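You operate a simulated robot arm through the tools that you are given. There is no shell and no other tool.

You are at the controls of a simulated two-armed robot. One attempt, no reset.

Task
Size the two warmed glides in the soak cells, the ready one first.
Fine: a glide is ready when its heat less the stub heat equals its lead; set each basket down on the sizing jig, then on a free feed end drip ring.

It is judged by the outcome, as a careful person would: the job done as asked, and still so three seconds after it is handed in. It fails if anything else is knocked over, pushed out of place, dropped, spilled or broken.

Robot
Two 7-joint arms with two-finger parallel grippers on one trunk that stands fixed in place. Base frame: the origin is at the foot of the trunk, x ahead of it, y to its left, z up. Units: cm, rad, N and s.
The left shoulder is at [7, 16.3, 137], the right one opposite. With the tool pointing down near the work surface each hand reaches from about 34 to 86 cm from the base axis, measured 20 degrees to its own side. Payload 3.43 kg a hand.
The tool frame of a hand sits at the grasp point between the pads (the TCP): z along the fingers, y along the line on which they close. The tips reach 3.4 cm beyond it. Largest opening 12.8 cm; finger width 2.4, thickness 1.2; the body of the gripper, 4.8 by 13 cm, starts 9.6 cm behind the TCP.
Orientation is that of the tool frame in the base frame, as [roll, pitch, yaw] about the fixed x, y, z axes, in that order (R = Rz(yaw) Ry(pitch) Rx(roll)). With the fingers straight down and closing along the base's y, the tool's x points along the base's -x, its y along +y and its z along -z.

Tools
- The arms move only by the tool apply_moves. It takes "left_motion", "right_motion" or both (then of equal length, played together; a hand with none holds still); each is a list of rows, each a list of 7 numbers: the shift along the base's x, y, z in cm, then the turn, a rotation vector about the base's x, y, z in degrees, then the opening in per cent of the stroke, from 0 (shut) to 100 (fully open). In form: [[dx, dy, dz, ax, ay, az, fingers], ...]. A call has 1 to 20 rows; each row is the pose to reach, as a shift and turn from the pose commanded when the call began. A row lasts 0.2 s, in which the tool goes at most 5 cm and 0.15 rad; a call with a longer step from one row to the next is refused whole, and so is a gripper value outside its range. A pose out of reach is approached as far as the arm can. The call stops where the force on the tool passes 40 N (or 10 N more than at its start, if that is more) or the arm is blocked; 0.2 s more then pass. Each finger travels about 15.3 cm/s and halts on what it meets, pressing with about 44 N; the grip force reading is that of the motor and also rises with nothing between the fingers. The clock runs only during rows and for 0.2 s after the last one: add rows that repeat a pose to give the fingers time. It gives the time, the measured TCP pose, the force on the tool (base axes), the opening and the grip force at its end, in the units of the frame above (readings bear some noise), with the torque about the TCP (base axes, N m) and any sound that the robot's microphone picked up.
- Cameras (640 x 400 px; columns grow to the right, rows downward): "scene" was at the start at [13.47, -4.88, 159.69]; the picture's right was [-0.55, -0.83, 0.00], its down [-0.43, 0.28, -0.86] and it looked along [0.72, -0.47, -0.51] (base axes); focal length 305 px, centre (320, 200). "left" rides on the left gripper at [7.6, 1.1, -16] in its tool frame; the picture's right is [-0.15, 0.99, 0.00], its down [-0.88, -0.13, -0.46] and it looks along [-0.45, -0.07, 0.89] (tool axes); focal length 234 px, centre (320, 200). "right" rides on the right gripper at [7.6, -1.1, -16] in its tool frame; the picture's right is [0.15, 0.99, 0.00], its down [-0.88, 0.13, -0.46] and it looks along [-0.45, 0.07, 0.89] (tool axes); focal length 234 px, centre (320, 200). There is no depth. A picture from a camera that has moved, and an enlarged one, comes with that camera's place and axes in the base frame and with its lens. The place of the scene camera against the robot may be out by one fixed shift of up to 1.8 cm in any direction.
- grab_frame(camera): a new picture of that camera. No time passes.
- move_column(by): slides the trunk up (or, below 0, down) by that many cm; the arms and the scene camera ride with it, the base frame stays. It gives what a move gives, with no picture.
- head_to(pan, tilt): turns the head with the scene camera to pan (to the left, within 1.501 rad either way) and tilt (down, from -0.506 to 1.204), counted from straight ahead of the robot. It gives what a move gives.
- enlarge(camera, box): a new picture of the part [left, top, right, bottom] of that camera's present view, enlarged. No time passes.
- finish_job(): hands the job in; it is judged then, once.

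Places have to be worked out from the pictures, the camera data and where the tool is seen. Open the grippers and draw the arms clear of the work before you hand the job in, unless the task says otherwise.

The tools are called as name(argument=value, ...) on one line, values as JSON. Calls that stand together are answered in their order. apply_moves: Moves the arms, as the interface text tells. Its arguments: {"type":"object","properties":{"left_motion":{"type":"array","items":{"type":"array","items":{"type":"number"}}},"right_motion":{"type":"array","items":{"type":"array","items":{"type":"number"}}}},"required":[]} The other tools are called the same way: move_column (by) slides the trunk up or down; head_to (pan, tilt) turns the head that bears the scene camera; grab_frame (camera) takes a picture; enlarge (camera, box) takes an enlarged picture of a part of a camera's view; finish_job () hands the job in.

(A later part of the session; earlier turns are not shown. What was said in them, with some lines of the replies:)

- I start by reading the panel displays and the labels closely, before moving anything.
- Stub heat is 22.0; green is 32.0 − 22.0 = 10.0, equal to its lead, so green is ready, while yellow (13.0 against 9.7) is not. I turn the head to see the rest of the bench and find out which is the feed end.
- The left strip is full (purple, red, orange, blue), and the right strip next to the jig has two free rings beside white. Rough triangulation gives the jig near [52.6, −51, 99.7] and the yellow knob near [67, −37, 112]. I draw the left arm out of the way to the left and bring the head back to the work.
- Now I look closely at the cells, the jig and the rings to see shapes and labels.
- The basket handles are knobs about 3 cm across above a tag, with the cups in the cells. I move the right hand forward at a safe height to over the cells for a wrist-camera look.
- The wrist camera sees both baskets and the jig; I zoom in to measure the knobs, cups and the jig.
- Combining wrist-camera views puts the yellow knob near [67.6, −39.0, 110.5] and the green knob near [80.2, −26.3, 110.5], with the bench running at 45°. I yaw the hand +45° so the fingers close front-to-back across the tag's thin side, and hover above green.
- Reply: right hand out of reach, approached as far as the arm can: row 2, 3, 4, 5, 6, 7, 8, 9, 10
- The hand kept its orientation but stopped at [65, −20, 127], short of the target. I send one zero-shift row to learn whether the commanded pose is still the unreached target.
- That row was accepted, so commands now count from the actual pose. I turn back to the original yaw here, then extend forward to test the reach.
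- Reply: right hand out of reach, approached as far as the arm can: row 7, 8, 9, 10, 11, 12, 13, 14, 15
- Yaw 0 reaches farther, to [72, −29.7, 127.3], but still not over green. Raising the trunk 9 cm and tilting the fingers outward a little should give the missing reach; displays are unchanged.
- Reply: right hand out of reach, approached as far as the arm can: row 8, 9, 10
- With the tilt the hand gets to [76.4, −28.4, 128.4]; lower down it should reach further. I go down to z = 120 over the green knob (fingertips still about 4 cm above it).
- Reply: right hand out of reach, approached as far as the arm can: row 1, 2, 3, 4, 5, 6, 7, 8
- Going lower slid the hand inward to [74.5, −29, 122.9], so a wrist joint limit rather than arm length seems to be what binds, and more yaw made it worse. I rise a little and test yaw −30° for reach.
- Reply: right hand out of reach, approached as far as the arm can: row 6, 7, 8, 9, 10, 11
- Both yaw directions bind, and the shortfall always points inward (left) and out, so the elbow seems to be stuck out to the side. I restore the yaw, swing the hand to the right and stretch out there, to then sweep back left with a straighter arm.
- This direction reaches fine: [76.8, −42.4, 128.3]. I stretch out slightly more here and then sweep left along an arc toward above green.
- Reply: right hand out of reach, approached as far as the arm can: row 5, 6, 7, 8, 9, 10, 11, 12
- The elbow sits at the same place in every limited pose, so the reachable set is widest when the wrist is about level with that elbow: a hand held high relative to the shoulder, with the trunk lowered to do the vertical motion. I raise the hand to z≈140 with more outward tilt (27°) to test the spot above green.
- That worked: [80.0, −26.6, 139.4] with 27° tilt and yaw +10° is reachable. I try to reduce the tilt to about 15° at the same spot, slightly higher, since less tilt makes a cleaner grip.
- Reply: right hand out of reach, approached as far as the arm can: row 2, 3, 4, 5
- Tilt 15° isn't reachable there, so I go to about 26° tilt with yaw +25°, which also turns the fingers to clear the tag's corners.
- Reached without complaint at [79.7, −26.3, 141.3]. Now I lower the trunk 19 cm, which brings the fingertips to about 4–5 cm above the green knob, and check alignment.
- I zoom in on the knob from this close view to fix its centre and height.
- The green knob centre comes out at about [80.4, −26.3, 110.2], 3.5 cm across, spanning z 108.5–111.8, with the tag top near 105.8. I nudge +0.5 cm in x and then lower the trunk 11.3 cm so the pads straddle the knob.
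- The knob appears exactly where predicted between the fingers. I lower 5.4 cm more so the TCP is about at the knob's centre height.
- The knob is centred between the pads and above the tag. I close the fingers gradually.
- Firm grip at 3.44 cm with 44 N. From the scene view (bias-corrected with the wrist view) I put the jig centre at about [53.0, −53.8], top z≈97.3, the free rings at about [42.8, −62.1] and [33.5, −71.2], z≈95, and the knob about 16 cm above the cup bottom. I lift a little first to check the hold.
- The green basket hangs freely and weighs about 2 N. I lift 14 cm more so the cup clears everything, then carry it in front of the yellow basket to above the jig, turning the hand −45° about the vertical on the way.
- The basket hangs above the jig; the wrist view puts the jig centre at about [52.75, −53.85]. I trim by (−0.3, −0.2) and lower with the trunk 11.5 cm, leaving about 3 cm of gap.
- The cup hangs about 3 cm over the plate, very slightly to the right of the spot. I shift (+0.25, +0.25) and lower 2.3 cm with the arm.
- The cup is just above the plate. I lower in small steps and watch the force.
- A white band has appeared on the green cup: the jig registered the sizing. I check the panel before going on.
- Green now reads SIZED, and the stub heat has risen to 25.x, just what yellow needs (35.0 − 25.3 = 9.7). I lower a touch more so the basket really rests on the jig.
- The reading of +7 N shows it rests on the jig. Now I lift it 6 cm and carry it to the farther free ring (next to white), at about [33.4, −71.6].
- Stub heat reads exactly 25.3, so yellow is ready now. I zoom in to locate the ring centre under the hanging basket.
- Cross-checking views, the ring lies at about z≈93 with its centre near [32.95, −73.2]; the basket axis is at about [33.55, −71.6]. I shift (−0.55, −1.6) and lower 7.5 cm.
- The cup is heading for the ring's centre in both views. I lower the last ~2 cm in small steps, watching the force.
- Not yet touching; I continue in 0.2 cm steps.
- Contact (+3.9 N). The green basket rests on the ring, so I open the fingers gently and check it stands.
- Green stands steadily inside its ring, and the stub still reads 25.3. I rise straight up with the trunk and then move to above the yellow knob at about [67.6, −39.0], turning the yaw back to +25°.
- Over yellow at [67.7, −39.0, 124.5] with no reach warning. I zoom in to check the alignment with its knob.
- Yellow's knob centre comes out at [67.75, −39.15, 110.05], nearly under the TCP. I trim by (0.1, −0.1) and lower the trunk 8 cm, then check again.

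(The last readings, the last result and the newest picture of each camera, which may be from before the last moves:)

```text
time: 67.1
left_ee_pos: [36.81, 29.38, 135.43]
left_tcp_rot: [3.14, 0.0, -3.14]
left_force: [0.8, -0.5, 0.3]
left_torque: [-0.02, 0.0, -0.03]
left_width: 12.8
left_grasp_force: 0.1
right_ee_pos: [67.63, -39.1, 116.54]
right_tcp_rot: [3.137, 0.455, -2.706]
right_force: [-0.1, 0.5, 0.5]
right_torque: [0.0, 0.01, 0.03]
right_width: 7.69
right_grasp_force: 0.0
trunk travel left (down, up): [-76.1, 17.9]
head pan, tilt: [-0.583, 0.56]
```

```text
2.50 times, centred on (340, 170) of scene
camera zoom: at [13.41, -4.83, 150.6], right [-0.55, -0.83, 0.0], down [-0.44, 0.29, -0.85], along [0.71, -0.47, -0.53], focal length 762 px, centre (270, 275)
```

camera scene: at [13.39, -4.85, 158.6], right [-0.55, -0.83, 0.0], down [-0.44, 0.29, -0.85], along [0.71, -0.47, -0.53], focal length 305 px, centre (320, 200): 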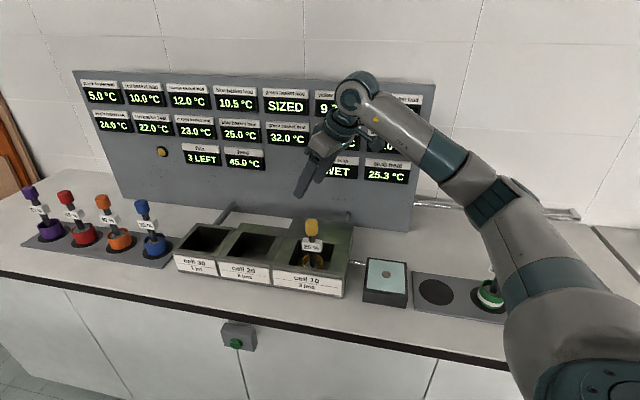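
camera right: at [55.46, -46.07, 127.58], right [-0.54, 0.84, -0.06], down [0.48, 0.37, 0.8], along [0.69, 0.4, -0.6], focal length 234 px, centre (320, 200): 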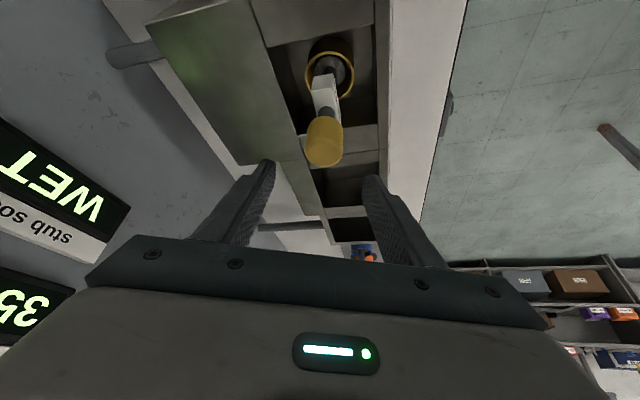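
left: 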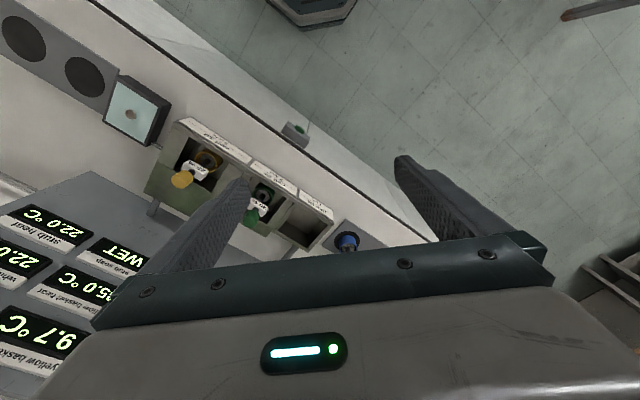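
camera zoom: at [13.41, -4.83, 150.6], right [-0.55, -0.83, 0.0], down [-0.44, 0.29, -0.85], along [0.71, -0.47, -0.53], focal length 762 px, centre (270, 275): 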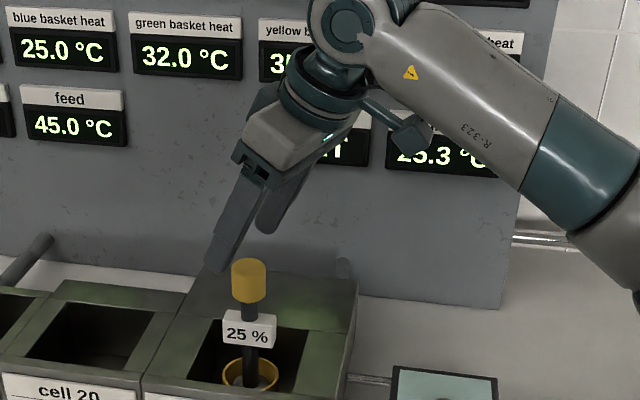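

It matches the green approach picture. I lower 5.8 cm more and close the fingers.

move_column(by=-5.8)

grab_frame(camera="right")

enlarge(camera="scene", box=[260, 90, 420, 250])

```text
time: 68.1
left_ee_pos: [36.74, 29.34, 129.51]
left_tcp_rot: [-3.141, 0.002, -3.14]
left_force: [0.0, 0.0, -0.8]
left_torque: [0.03, -0.01, 0.01]
left_width: 12.8
left_grasp_force: 0.0
right_ee_pos: [67.46, -39.15, 110.69]
right_tcp_rot: [3.136, 0.456, -2.707]
right_force: [-0.2, -0.6, 0.6]
right_torque: [-0.01, -0.04, 0.04]
right_width: 7.68
right_grasp_force: 0.1
trunk travel left (down, up): [-70.3, 23.7]
head pan, tilt: [-0.583, 0.56]
```

```text
taken
camera right: at [55.45, -46.06, 121.78], right [-0.54, 0.84, -0.06], down [0.48, 0.37, 0.8], along [0.69, 0.4, -0.6], focal length 234 px, centre (320, 200)
```

right: 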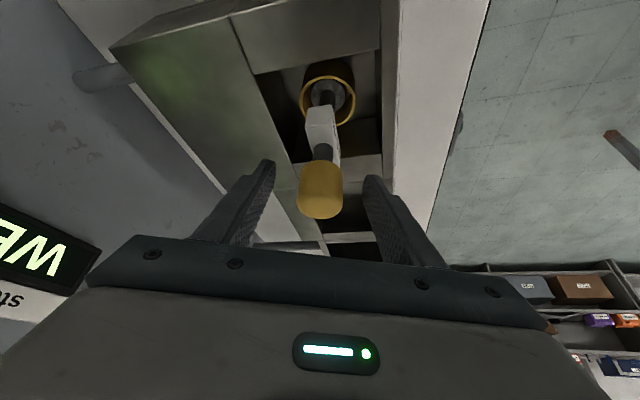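

```text
2.50 times, centred on (340, 170) of scene
camera zoom: at [13.41, -4.83, 144.8], right [-0.55, -0.83, 0.0], down [-0.44, 0.29, -0.85], along [0.71, -0.47, -0.53], focal length 762 px, centre (270, 275)
```

zoom: 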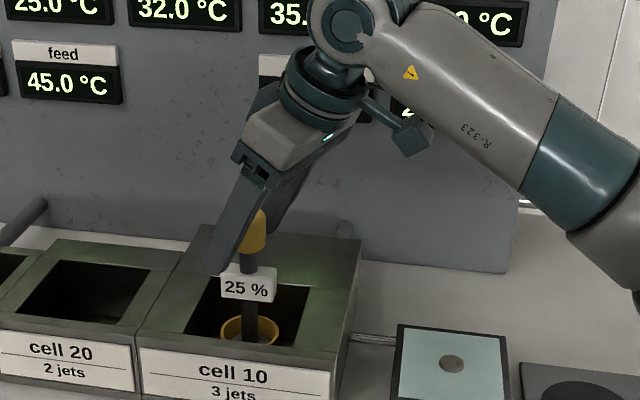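

The yellow knob sits between the pads just as green did. I close the fingers.

apply_moves(right_motion=[[0, 0, 0, 0, 0, 0, 45], [0, 0, 0, 0, 0, 0, 35], [0, 0, 0, 0, 0, 0, 25], [0, 0, 0, 0, 0, 0, 10], [0, 0, 0, 0, 0, 0, 0], [0, 0, 0, 0, 0, 0, 0]])

move_column(by=4)

grab_frame(camera="scene")

grab_frame(camera="right")

```text
time: 69.5
left_ee_pos: [36.89, 29.34, 129.53]
left_tcp_rot: [3.14, -0.001, -3.139]
left_force: [-0.5, -0.4, 0.0]
left_torque: [-0.02, 0.01, 0.01]
left_width: 12.78
left_grasp_force: 0.1
right_ee_pos: [67.58, -39.05, 110.68]
right_tcp_rot: [3.138, 0.455, -2.708]
right_force: [-0.5, -0.1, 0.0]
right_torque: [0.02, 0.05, 0.02]
right_width: 3.42
right_grasp_force: 43.9
trunk travel left (down, up): [-70.3, 23.7]
head pan, tilt: [-0.583, 0.56]
```

```text
time: 70.3
left_ee_pos: [36.9, 29.37, 133.56]
left_tcp_rot: [3.142, 0.001, -3.139]
left_force: [-0.7, 0.1, 0.1]
left_torque: [-0.01, -0.02, 0.0]
left_width: 12.79
left_grasp_force: 0.0
right_ee_pos: [67.64, -39.04, 114.59]
right_tcp_rot: [3.138, 0.454, -2.707]
right_force: [0.2, -0.2, -2.9]
right_torque: [-0.02, 0.02, -0.02]
right_width: 3.45
right_grasp_force: 43.8
trunk travel left (down, up): [-74.3, 19.7]
head pan, tilt: [-0.583, 0.56]
```

```text
taken
camera scene: at [13.53, -4.86, 148.78], right [-0.55, -0.83, 0.0], down [-0.44, 0.29, -0.85], along [0.71, -0.47, -0.53], focal length 305 px, centre (320, 200)
```

scene: 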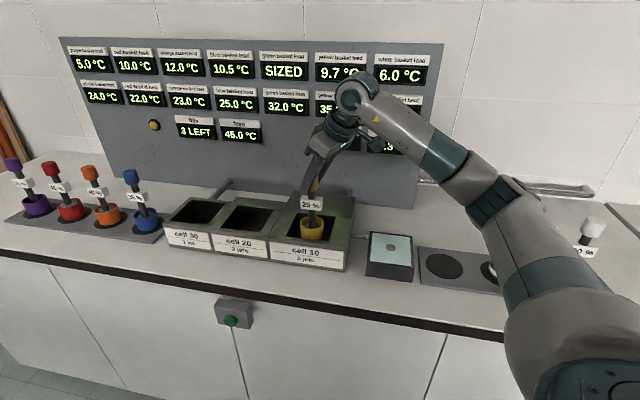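

```text
taken
camera right: at [55.55, -46.09, 125.7], right [-0.54, 0.84, -0.06], down [0.48, 0.37, 0.8], along [0.69, 0.4, -0.6], focal length 234 px, centre (320, 200)
```

right: 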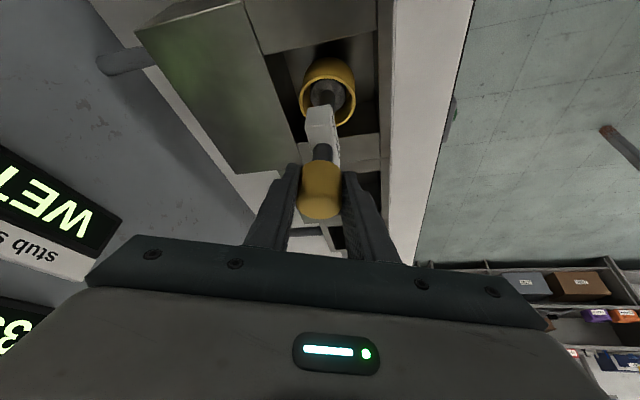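

Yellow is held and hangs free (2.9 N). I lift 10 cm more, then carry it to above the jig with the −45° turn.

move_column(by=10)

apply_moves(right_motion=[[-0.5, -0.5, 0, 0, 0, -2, 0], [-1.6, -1.6, 0, 0, 0, -5, 0], [-3, -3, 0, 0, 0, -9, 0], [-4.6, -4.6, 0, 0, 0, -14, 0], [-6.3, -6.3, 0, 0, 0, -19, 0], [-8, -8, 0, 0, 0, -24, 0], [-9.7, -9.7, 0, 0, 0, -29, 0], [-11.3, -11.3, 0, 0, 0, -34, 0], [-12.7, -12.7, 0, 0, 0, -39, 0], [-13.9, -13.9, 0, 0, 0, -43, 0], [-14.5, -14.5, 0, 0, 0, -45, 0], [-14.7, -14.6, 0, 0, 0, -45, 0], [-14.7, -14.6, 0, 0, 0, -45, 0]])

grab_frame(camera="scene")

grab_frame(camera="right")

```text
time: 71.7
left_ee_pos: [37.02, 29.44, 143.53]
left_tcp_rot: [-3.141, 0.0, -3.141]
left_force: [0.5, 0.2, -0.3]
left_torque: [-0.03, -0.03, 0.01]
left_width: 12.8
left_grasp_force: 0.0
right_ee_pos: [67.68, -39.12, 124.55]
right_tcp_rot: [3.138, 0.456, -2.707]
right_force: [-0.1, 1.1, -3.9]
right_torque: [0.0, 0.02, -0.03]
right_width: 3.42
right_grasp_force: 43.3
trunk travel left (down, up): [-84.3, 9.7]
head pan, tilt: [-0.583, 0.56]
```

```text
time: 74.5
left_ee_pos: [36.81, 29.34, 143.59]
left_tcp_rot: [3.142, -0.001, -3.141]
left_force: [-1.0, 0.5, -0.9]
left_torque: [0.03, -0.01, 0.02]
left_width: 12.77
left_grasp_force: 0.0
right_ee_pos: [52.75, -53.76, 124.53]
right_tcp_rot: [3.137, 0.456, 2.791]
right_force: [0.9, 1.1, -2.1]
right_torque: [0.04, 0.02, -0.06]
right_width: 3.43
right_grasp_force: 43.9
trunk travel left (down, up): [-84.3, 9.7]
head pan, tilt: [-0.583, 0.56]
```

```text
taken
camera scene: at [13.45, -4.87, 158.79], right [-0.55, -0.83, 0.0], down [-0.44, 0.29, -0.85], along [0.71, -0.47, -0.53], focal length 305 px, centre (320, 200)
```

scene: 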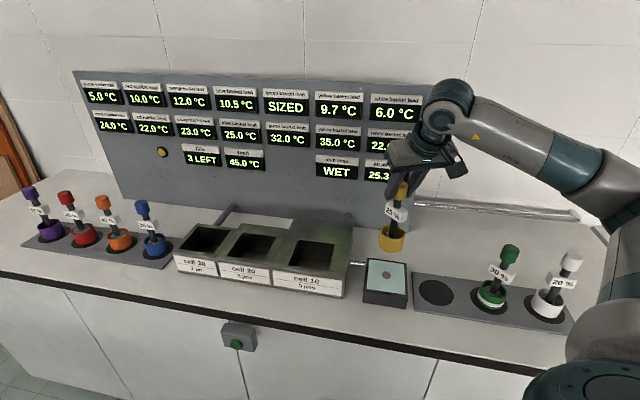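

```text
taken
camera right: at [39.46, -50.19, 135.73], right [0.21, 0.97, -0.06], down [0.6, -0.08, 0.8], along [0.77, -0.21, -0.6], focal length 234 px, centre (320, 200)
```

right: 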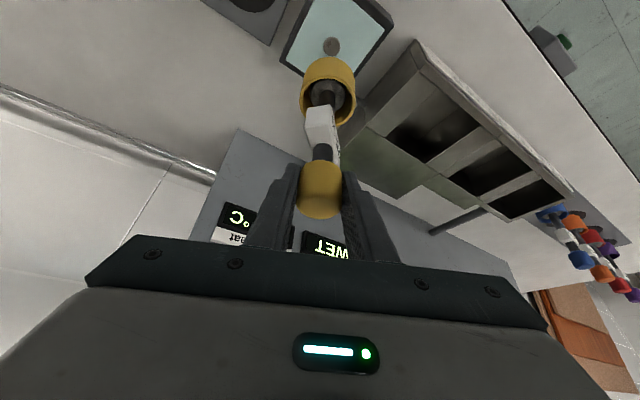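

Readings hold: yellow 35.0, stub 25.3, difference 9.7 equal to its lead, soap WET. I lower 8 cm with the trunk, then 1.6 cm with the arm.

move_column(by=-8)

apply_moves(right_motion=[[0.1, 0, -0.4, 0, 0, 0, 0], [0.2, 0, -0.8, 0, 0, 0, 0], [0.2, 0, -1.2, 0, 0, 0, 0], [0.2, 0, -1.6, 0, 0, 0, 0]])

enlarge(camera="scene", box=[340, 160, 450, 290])

enlarge(camera="scene", box=[240, 30, 440, 155])

```text
time: 75.7
left_ee_pos: [36.94, 29.4, 135.6]
left_tcp_rot: [-3.141, -0.001, -3.14]
left_force: [1.0, 0.0, -1.0]
left_torque: [0.02, 0.04, 0.02]
left_width: 12.8
left_grasp_force: 0.1
right_ee_pos: [52.96, -53.77, 116.58]
right_tcp_rot: [3.138, 0.455, 2.791]
right_force: [0.3, -0.3, -2.6]
right_torque: [0.05, -0.04, 0.0]
right_width: 3.39
right_grasp_force: 44.4
trunk travel left (down, up): [-76.3, 17.7]
head pan, tilt: [-0.583, 0.56]
```

```text
time: 76.7
left_ee_pos: [36.85, 29.37, 135.56]
left_tcp_rot: [-3.141, -0.001, -3.14]
left_force: [0.4, 0.2, 1.6]
left_torque: [-0.01, 0.01, 0.03]
left_width: 12.81
left_grasp_force: 0.1
right_ee_pos: [53.22, -53.83, 114.95]
right_tcp_rot: [3.139, 0.454, 2.793]
right_force: [0.0, 0.4, -3.5]
right_torque: [0.01, 0.0, 0.0]
right_width: 3.44
right_grasp_force: 43.9
trunk travel left (down, up): [-76.3, 17.7]
head pan, tilt: [-0.583, 0.56]
```

```text
3.08 times, centred on (395, 225) of scene
camera zoom: at [13.46, -4.88, 150.79], right [-0.55, -0.83, 0.0], down [-0.44, 0.29, -0.85], along [0.71, -0.47, -0.53], focal length 938 px, centre (89, 123)
```

zoom: 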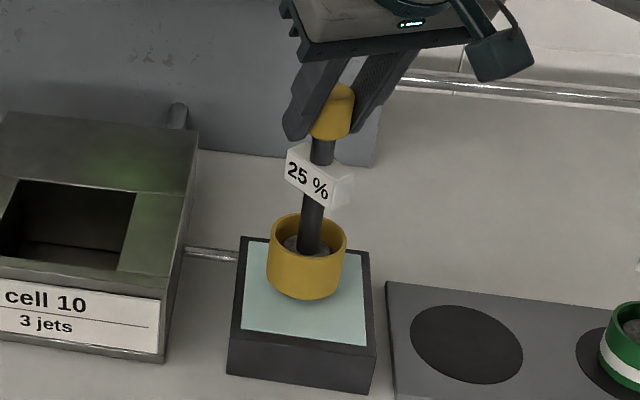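

```text
3.20 times, centred on (340, 92) of scene
camera zoom: at [13.46, -4.88, 150.79], right [-0.55, -0.83, 0.0], down [-0.44, 0.29, -0.85], along [0.71, -0.47, -0.53], focal length 975 px, centre (256, 544)
```

zoom: 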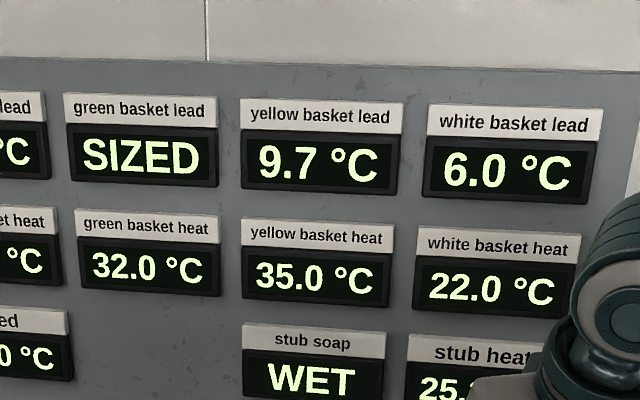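

The yellow basket is about 0.8 cm above the jig, well centred. I lower the last bit in small steps.

apply_moves(right_motion=[[0, 0, -0.2, 0, 0, 0, 0], [0, 0, -0.4, 0, 0, 0, 0], [0, 0, -0.6, 0, 0, 0, 0]])

enlarge(camera="scene", box=[340, 160, 450, 290])

```text
time: 77.5
left_ee_pos: [36.77, 29.29, 135.56]
left_tcp_rot: [3.14, 0.0, -3.141]
left_force: [0.0, 0.6, 0.6]
left_torque: [0.0, 0.01, 0.03]
left_width: 12.83
left_grasp_force: 0.0
right_ee_pos: [53.11, -53.62, 114.4]
right_tcp_rot: [3.136, 0.455, 2.79]
right_force: [-0.1, -0.7, -2.3]
right_torque: [0.0, 0.0, 0.0]
right_width: 3.44
right_grasp_force: 44.0
trunk travel left (down, up): [-76.3, 17.7]
head pan, tilt: [-0.583, 0.56]
```

```text
3.08 times, centred on (395, 225) of scene
camera zoom: at [13.45, -4.86, 150.8], right [-0.55, -0.83, 0.0], down [-0.44, 0.29, -0.85], along [0.71, -0.47, -0.53], focal length 938 px, centre (89, 123)
```

zoom: 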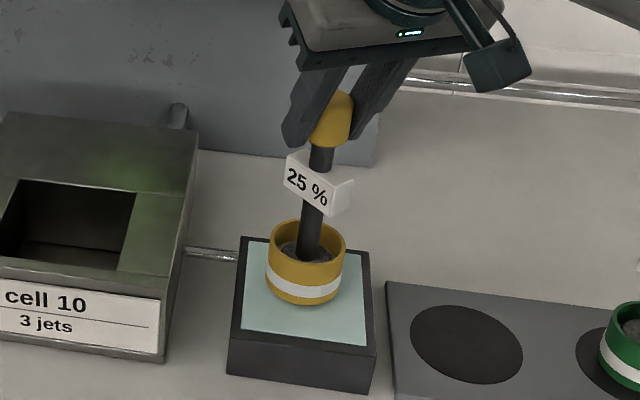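

Yellow shows the band too. I lower slightly more so it truly rests, then read the panel.

apply_moves(right_motion=[[0, 0, -0.15, 0, 0, 0, 0], [0, 0, -0.3, 0, 0, 0, 0], [0, 0, -0.4, 0, 0, 0, 0]])

enlarge(camera="scene", box=[240, 30, 440, 155])

```text
time: 78.2
left_ee_pos: [37.0, 29.36, 135.57]
left_tcp_rot: [3.141, -0.001, -3.139]
left_force: [0.0, -0.7, 0.7]
left_torque: [0.0, -0.02, 0.0]
left_width: 12.82
left_grasp_force: 0.0
right_ee_pos: [53.09, -53.8, 113.89]
right_tcp_rot: [3.14, 0.455, 2.793]
right_force: [-0.9, -0.7, -3.2]
right_torque: [0.01, 0.01, 0.02]
right_width: 3.44
right_grasp_force: 44.4
trunk travel left (down, up): [-76.3, 17.7]
head pan, tilt: [-0.583, 0.56]
```

```text
3.20 times, centred on (340, 92) of scene
camera zoom: at [13.45, -4.86, 150.79], right [-0.55, -0.83, 0.0], down [-0.44, 0.29, -0.85], along [0.71, -0.47, -0.53], focal length 975 px, centre (256, 544)
```

zoom: 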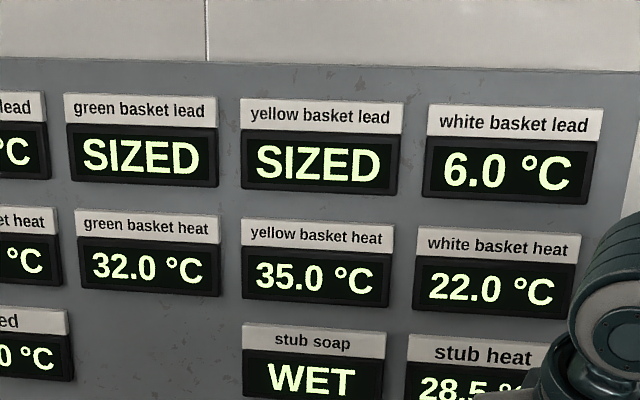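

Both read SIZED. The force hasn't shown contact yet, so I lower 0.2 cm more to set it down properly.

apply_moves(right_motion=[[0, 0, -0.1, 0, 0, 0, 0], [0, 0, -0.2, 0, 0, 0, 0]])

```text
time: 78.8
left_ee_pos: [36.75, 29.38, 135.65]
left_tcp_rot: [3.14, -0.001, -3.139]
left_force: [-0.2, 0.2, -0.4]
left_torque: [0.02, 0.01, 0.01]
left_width: 12.81
left_grasp_force: 0.0
right_ee_pos: [53.22, -53.73, 113.96]
right_tcp_rot: [3.14, 0.457, 2.791]
right_force: [-1.2, 1.0, 3.1]
right_torque: [-0.2, 0.35, 0.01]
right_width: 3.42
right_grasp_force: 44.3
trunk travel left (down, up): [-76.3, 17.7]
head pan, tilt: [-0.583, 0.56]
```

Set down (+3.1 N). Now I lift 6 cm and carry it to the near free ring at about [42.6, −63.7].

apply_moves(right_motion=[[0, 0, 1, 0, 0, 0, 0], [0, 0, 3, 0, 0, 0, 0], [0, 0, 5, 0, 0, 0, 0], [-0.5, -0.5, 6, 0, 0, 0, 0], [-1.7, -1.6, 6, 0, 0, 0, 0], [-3.2, -3.0, 6, 0, 0, 0, 0], [-4.8, -4.5, 6, 0, 0, 0, 0], [-6.4, -6.0, 6, 0, 0, 0, 0], [-8, -7.5, 6, 0, 0, 0, 0], [-9.3, -8.7, 6, 0, 0, 0, 0], [-10.1, -9.5, 6, 0, 0, 0, 0], [-10.45, -9.85, 6, 0, 0, 0, 0], [-10.45, -9.85, 6, 0, 0, 0, 0]])

enlarge(camera="right", box=[200, 0, 480, 170])

grab_frame(camera="right")

enlarge(camera="scene", box=[380, 150, 600, 330])

```text
time: 81.7
left_ee_pos: [36.86, 29.27, 135.59]
left_tcp_rot: [3.141, -0.001, -3.141]
left_force: [0.5, 0.4, 0.0]
left_torque: [0.02, 0.0, 0.0]
left_width: 12.8
left_grasp_force: 0.0
right_ee_pos: [42.63, -63.57, 119.75]
right_tcp_rot: [3.138, 0.456, 2.79]
right_force: [-0.4, -0.3, -3.2]
right_torque: [-0.01, -0.01, 0.02]
right_width: 3.44
right_grasp_force: 43.9
trunk travel left (down, up): [-76.3, 17.7]
head pan, tilt: [-0.583, 0.56]
```

```text
2.29 times, centred on (340, 85) of right
camera zoom: at [29.24, -60.02, 130.91], right [0.21, 0.97, -0.06], down [0.6, -0.08, 0.8], along [0.77, -0.21, -0.6], focal length 535 px, centre (274, 463)
```

zoom: 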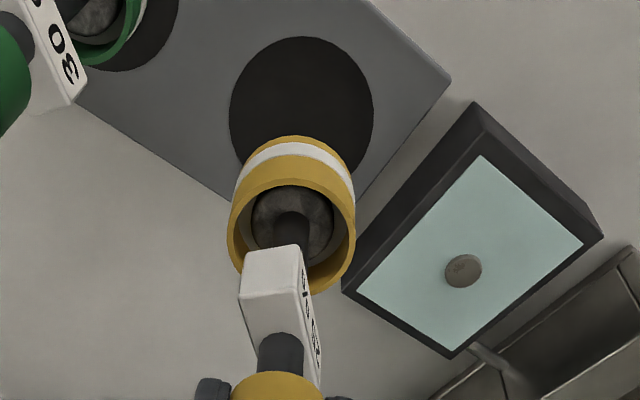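

```text
taken
camera right: at [29.24, -60.02, 130.91], right [0.21, 0.97, -0.06], down [0.6, -0.08, 0.8], along [0.77, -0.21, -0.6], focal length 234 px, centre (320, 200)
```

right: 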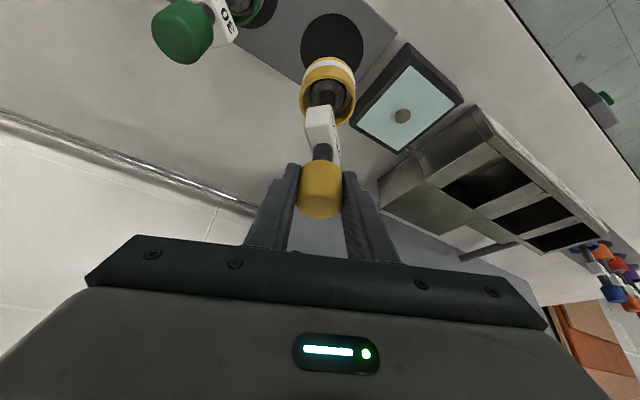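

```text
2.22 times, centred on (490, 240) of scene
camera zoom: at [13.45, -4.87, 150.79], right [-0.55, -0.83, 0.0], down [-0.44, 0.29, -0.85], along [0.71, -0.47, -0.53], focal length 677 px, centre (-58, 111)
```

zoom: 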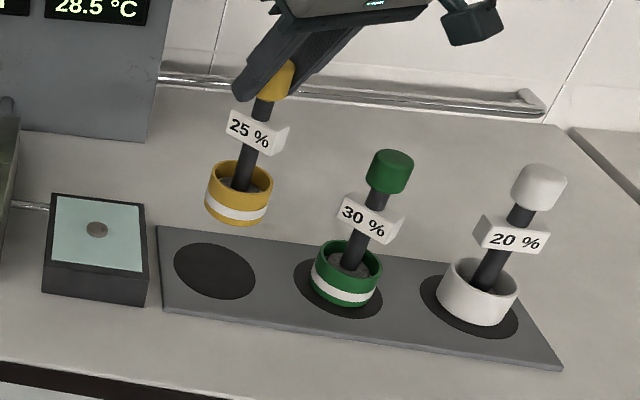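

The ring centre projects right under the basket's axis. I lower 8.3 cm, then check.

apply_moves(right_motion=[[0, 0, -0.6, 0, 0, 0, 0], [0, 0, -1.8, 0, 0, 0, 0], [0, 0, -3, 0, 0, 0, 0], [0, 0, -4.2, 0, 0, 0, 0], [0, 0, -5.4, 0, 0, 0, 0], [0, 0, -6.6, 0, 0, 0, 0], [0, 0, -7.6, 0, 0, 0, 0], [0, 0, -8.1, 0, 0, 0, 0], [0, 0, -8.3, 0, 0, 0, 0]])

enlarge(camera="right", box=[200, 0, 480, 170])

enlarge(camera="scene", box=[400, 180, 560, 310])

```text
time: 83.7
left_ee_pos: [36.95, 29.29, 135.64]
left_tcp_rot: [-3.14, 0.0, -3.141]
left_force: [-0.1, -0.3, 0.4]
left_torque: [0.0, 0.0, 0.03]
left_width: 12.81
left_grasp_force: 0.2
right_ee_pos: [42.61, -63.69, 111.52]
right_tcp_rot: [3.137, 0.457, 2.792]
right_force: [0.1, -0.3, -3.6]
right_torque: [-0.03, 0.03, 0.0]
right_width: 3.45
right_grasp_force: 43.8
trunk travel left (down, up): [-76.3, 17.7]
head pan, tilt: [-0.583, 0.56]
```

```text
2.29 times, centred on (340, 85) of right
camera zoom: at [29.18, -60.06, 122.6], right [0.21, 0.97, -0.06], down [0.6, -0.08, 0.8], along [0.77, -0.21, -0.6], focal length 535 px, centre (274, 463)
```

zoom: 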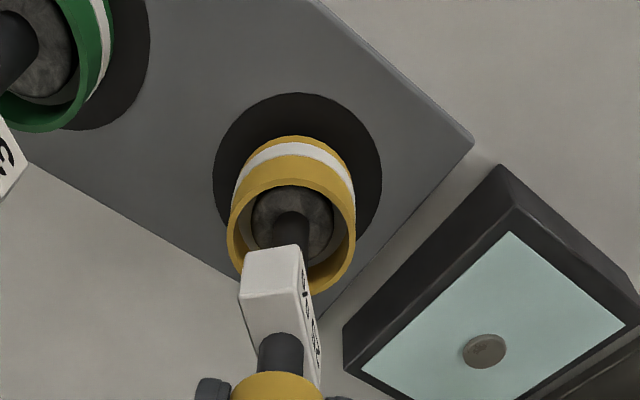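

```text
3.08 times, centred on (480, 245) of scene
camera zoom: at [13.44, -4.87, 150.8], right [-0.55, -0.83, 0.0], down [-0.44, 0.29, -0.85], along [0.71, -0.47, -0.53], focal length 938 px, centre (-172, 62)
```

zoom: 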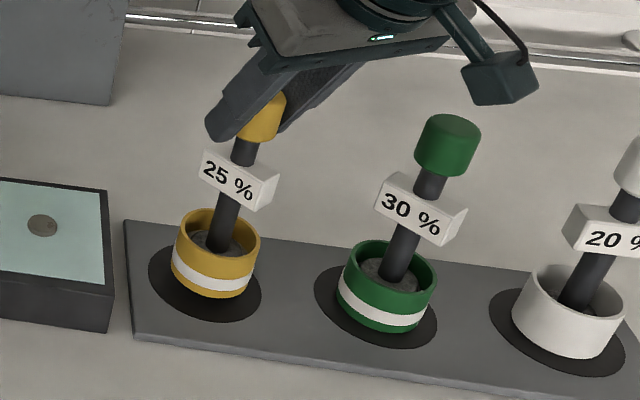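

Well centred over the ring with about 1 cm left. I lower the rest in small steps.

apply_moves(right_motion=[[0, 0, -0.3, 0, 0, 0, 0], [0, 0, -0.6, 0, 0, 0, 0], [0, 0, -0.8, 0, 0, 0, 0], [0, 0, -0.9, 0, 0, 0, 0]])

```text
time: 84.7
left_ee_pos: [36.9, 29.34, 135.65]
left_tcp_rot: [-3.141, 0.0, -3.141]
left_force: [-0.1, 0.3, -0.6]
left_torque: [0.03, 0.01, -0.02]
left_width: 12.8
left_grasp_force: 0.0
right_ee_pos: [42.65, -63.57, 110.59]
right_tcp_rot: [3.138, 0.456, 2.79]
right_force: [0.3, -0.2, -2.6]
right_torque: [-0.04, 0.02, 0.01]
right_width: 3.45
right_grasp_force: 43.8
trunk travel left (down, up): [-76.3, 17.7]
head pan, tilt: [-0.583, 0.56]
```

apply_moves(right_motion=[[0, 0, -0.1, 0, 0, 0, 0], [0, 0, -0.2, 0, 0, 0, 0], [0, 0, -0.25, 0, 0, 0, 0]])

```text
time: 85.5
left_ee_pos: [36.79, 29.35, 135.5]
left_tcp_rot: [-3.14, 0.0, -3.14]
left_force: [-0.3, 0.0, 0.6]
left_torque: [0.01, -0.02, 0.04]
left_width: 12.8
left_grasp_force: 0.0
right_ee_pos: [42.73, -63.71, 110.56]
right_tcp_rot: [3.139, 0.456, 2.791]
right_force: [-0.9, -0.1, 4.4]
right_torque: [-0.21, 0.34, 0.03]
right_width: 3.4
right_grasp_force: 43.3
trunk travel left (down, up): [-76.3, 17.7]
head pan, tilt: [-0.583, 0.56]
```

Contact at +4.4 N. I open the fingers gently and look at the basket.

apply_moves(right_motion=[[0, 0, 0, 0, 0, 0, 20], [0, 0, 0, 0, 0, 0, 28], [0, 0, 0, 0, 0, 0, 33], [0, 0, 0, 0, 0, 0, 40], [0, 0, 0, 0, 0, 0, 50], [0, 0, 0, 0, 0, 0, 56], [0, 0, 0, 0, 0, 0, 56]])

grab_frame(camera="right")

enlarge(camera="scene", box=[380, 150, 600, 330])

```text
time: 87.0
left_ee_pos: [36.82, 29.4, 135.52]
left_tcp_rot: [3.141, -0.002, -3.139]
left_force: [0.6, -0.8, -0.5]
left_torque: [0.01, 0.0, -0.02]
left_width: 12.78
left_grasp_force: 0.1
right_ee_pos: [42.62, -63.69, 110.31]
right_tcp_rot: [3.138, 0.456, 2.792]
right_force: [-0.1, 0.4, 1.0]
right_torque: [0.0, 0.01, -0.03]
right_width: 7.17
right_grasp_force: 0.0
trunk travel left (down, up): [-76.3, 17.7]
head pan, tilt: [-0.583, 0.56]
```

```text
taken
camera right: at [29.21, -60.02, 121.48], right [0.21, 0.97, -0.06], down [0.6, -0.08, 0.8], along [0.77, -0.21, -0.6], focal length 234 px, centre (320, 200)
```

right: 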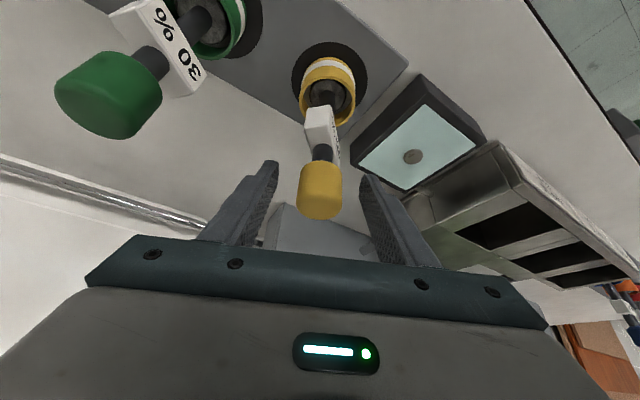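

```text
2.22 times, centred on (490, 240) of scene
camera zoom: at [13.42, -4.84, 150.8], right [-0.55, -0.83, 0.0], down [-0.44, 0.29, -0.85], along [0.71, -0.47, -0.53], focal length 677 px, centre (-58, 111)
```

zoom: 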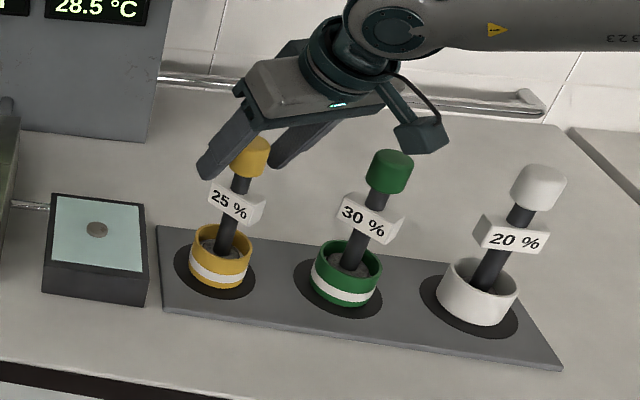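

Yellow stands on its ring beside green and white. I rise straight up with the trunk, then draw the right arm back clear of the bench and open it.

move_column(by=14)

apply_moves(right_motion=[[0, 0, 1, 0, 0, 0, 56], [-0.5, 2, 2, 0, 0, 0, 56], [-1.5, 5, 3, 0, 0, 0, 60], [-2.5, 8, 4, 0, 0, 0, 70], [-3.5, 11, 5, 0, 0, 0, 80], [-4.5, 14, 6, 0, 0, 0, 90], [-5.5, 17, 7, 0, 0, 0, 100], [-6.5, 20, 8, 0, 0, 0, 100], [-7.5, 23, 8, 0, 0, 0, 100], [-8.5, 25, 8, 0, 0, 0, 100], [-9, 26, 8, 0, 0, 0, 100], [-9, 26, 8, 0, 0, 0, 100]])

grab_frame(camera="scene")

enlarge(camera="scene", box=[60, 60, 440, 200])

```text
time: 88.7
left_ee_pos: [36.8, 29.29, 149.58]
left_tcp_rot: [-3.141, 0.001, 3.141]
left_force: [-0.2, -0.1, -0.6]
left_torque: [-0.02, 0.0, 0.01]
left_width: 12.78
left_grasp_force: 0.1
right_ee_pos: [42.67, -63.51, 124.27]
right_tcp_rot: [3.138, 0.456, 2.792]
right_force: [-0.3, -0.3, 0.3]
right_torque: [-0.01, 0.0, -0.02]
right_width: 7.16
right_grasp_force: 0.1
trunk travel left (down, up): [-90.3, 3.7]
head pan, tilt: [-0.583, 0.56]
```

```text
time: 91.3
left_ee_pos: [36.86, 29.38, 149.58]
left_tcp_rot: [-3.141, 0.001, -3.14]
left_force: [-1.2, 0.3, 0.1]
left_torque: [-0.02, 0.03, 0.03]
left_width: 12.82
left_grasp_force: 0.0
right_ee_pos: [39.87, -42.17, 136.05]
right_tcp_rot: [3.137, 0.455, 2.791]
right_force: [0.0, 0.8, -0.1]
right_torque: [-0.02, 0.0, 0.01]
right_width: 12.8
right_grasp_force: 0.1
right hand out of reach, approached as far as the arm can: row 7, 8, 9, 10, 11, 12
trunk travel left (down, up): [-90.3, 3.7]
head pan, tilt: [-0.583, 0.56]
```

```text
taken
camera scene: at [13.42, -4.87, 164.8], right [-0.55, -0.83, 0.0], down [-0.44, 0.29, -0.85], along [0.71, -0.47, -0.53], focal length 305 px, centre (320, 200)
```

scene: 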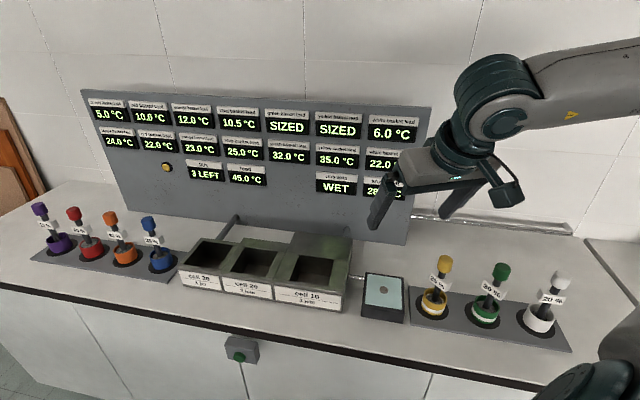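

```text
1.68 times, centred on (250, 130) of scene
camera zoom: at [13.42, -4.87, 164.8], right [-0.55, -0.83, 0.0], down [-0.44, 0.29, -0.85], along [0.71, -0.47, -0.53], focal length 513 px, centre (438, 318)
```

zoom: 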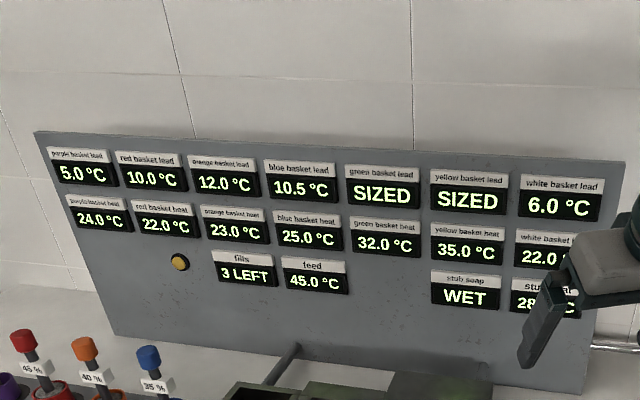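

Both baskets stand on the feed-end rings, both displays read SIZED, and everything else is in place. I draw the right hand back a little further, untilting it, and take a last look.

apply_moves(right_motion=[[-0.5, 0.5, 1, 1.8, 5, 0, 100], [-1.5, 1.5, 2, 3.6, 10, 0, 100], [-3, 3, 3, 5.4, 15, 0, 100], [-5, 5, 4, 7.2, 20, 0, 100], [-7, 7, 5, 8.9, 24.4, 0, 100], [-9, 9, 6, 8.9, 24.4, 0, 100], [-11, 11, 6, 8.9, 24.4, 0, 100], [-11, 11, 6, 8.9, 24.4, 0, 100]])

grab_frame(camera="scene")

enlarge(camera="scene", box=[390, 220, 590, 350])

```text
time: 93.1
left_ee_pos: [36.9, 29.32, 149.66]
left_tcp_rot: [-3.141, 0.001, -3.138]
left_force: [0.1, 0.1, 0.6]
left_torque: [0.02, 0.04, 0.04]
left_width: 12.84
left_grasp_force: 0.1
right_ee_pos: [28.96, -31.08, 142.55]
right_tcp_rot: [3.137, 0.002, 2.793]
right_force: [0.0, -0.2, -1.0]
right_torque: [0.02, 0.02, 0.01]
right_width: 12.79
right_grasp_force: 0.0
trunk travel left (down, up): [-90.3, 3.7]
head pan, tilt: [-0.583, 0.56]
```

```text
taken
camera scene: at [13.49, -4.85, 164.79], right [-0.55, -0.83, 0.0], down [-0.44, 0.29, -0.85], along [0.71, -0.47, -0.53], focal length 305 px, centre (320, 200)
```

scene: 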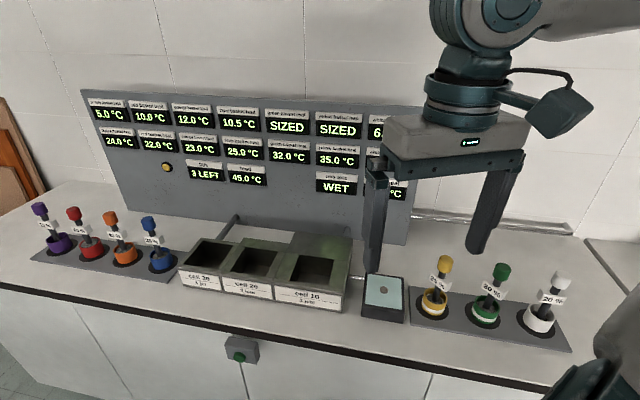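

```text
3.08 times, centred on (490, 285) of scene
camera zoom: at [13.49, -4.85, 164.79], right [-0.55, -0.83, 0.0], down [-0.44, 0.29, -0.85], along [0.71, -0.47, -0.53], focal length 938 px, centre (-203, -62)
```

zoom: 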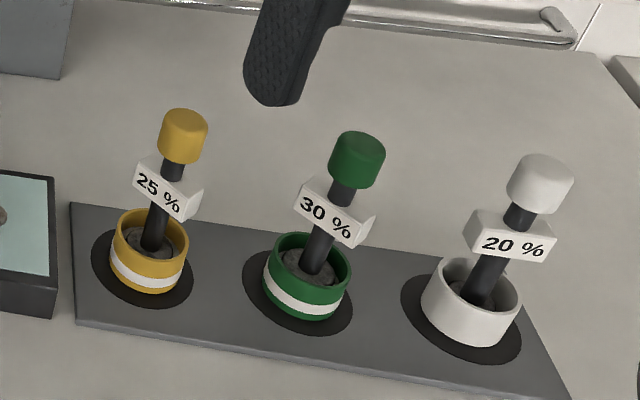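

Green and yellow stand upright on their drip rings and both are marked sized. Both hands are empty, open and clear of the work, so I hand the job in.

finish_job()

```text
The job is handed in.
```

I sized both glides, green first and then yellow, and handed the job in. The panel read SIZED for both, and each basket now stands upright on a feed end drip ring.

- **Green:** it was ready at the start, with a heat of 32.0 less the stub's 22.0 matching its 10.0 lead. I set it on the sizing jig, then on the ring next to white.
- **Yellow:** it was not ready at the start (13.0 against a lead of 9.7). Sizing green warmed the stub to 25.3, so 35.0 less 25.3 equalled 9.7. I then set it on the jig and on the ring nearest the jig.

I took the strip on the jig side as the feed end, because it was the only one with free rings; no label named it. In the last pictures nothing else had moved, fallen or spilled. I pressed neither button, and the fills display still reads 3 left. Both grippers are open and drawn back from the bench.
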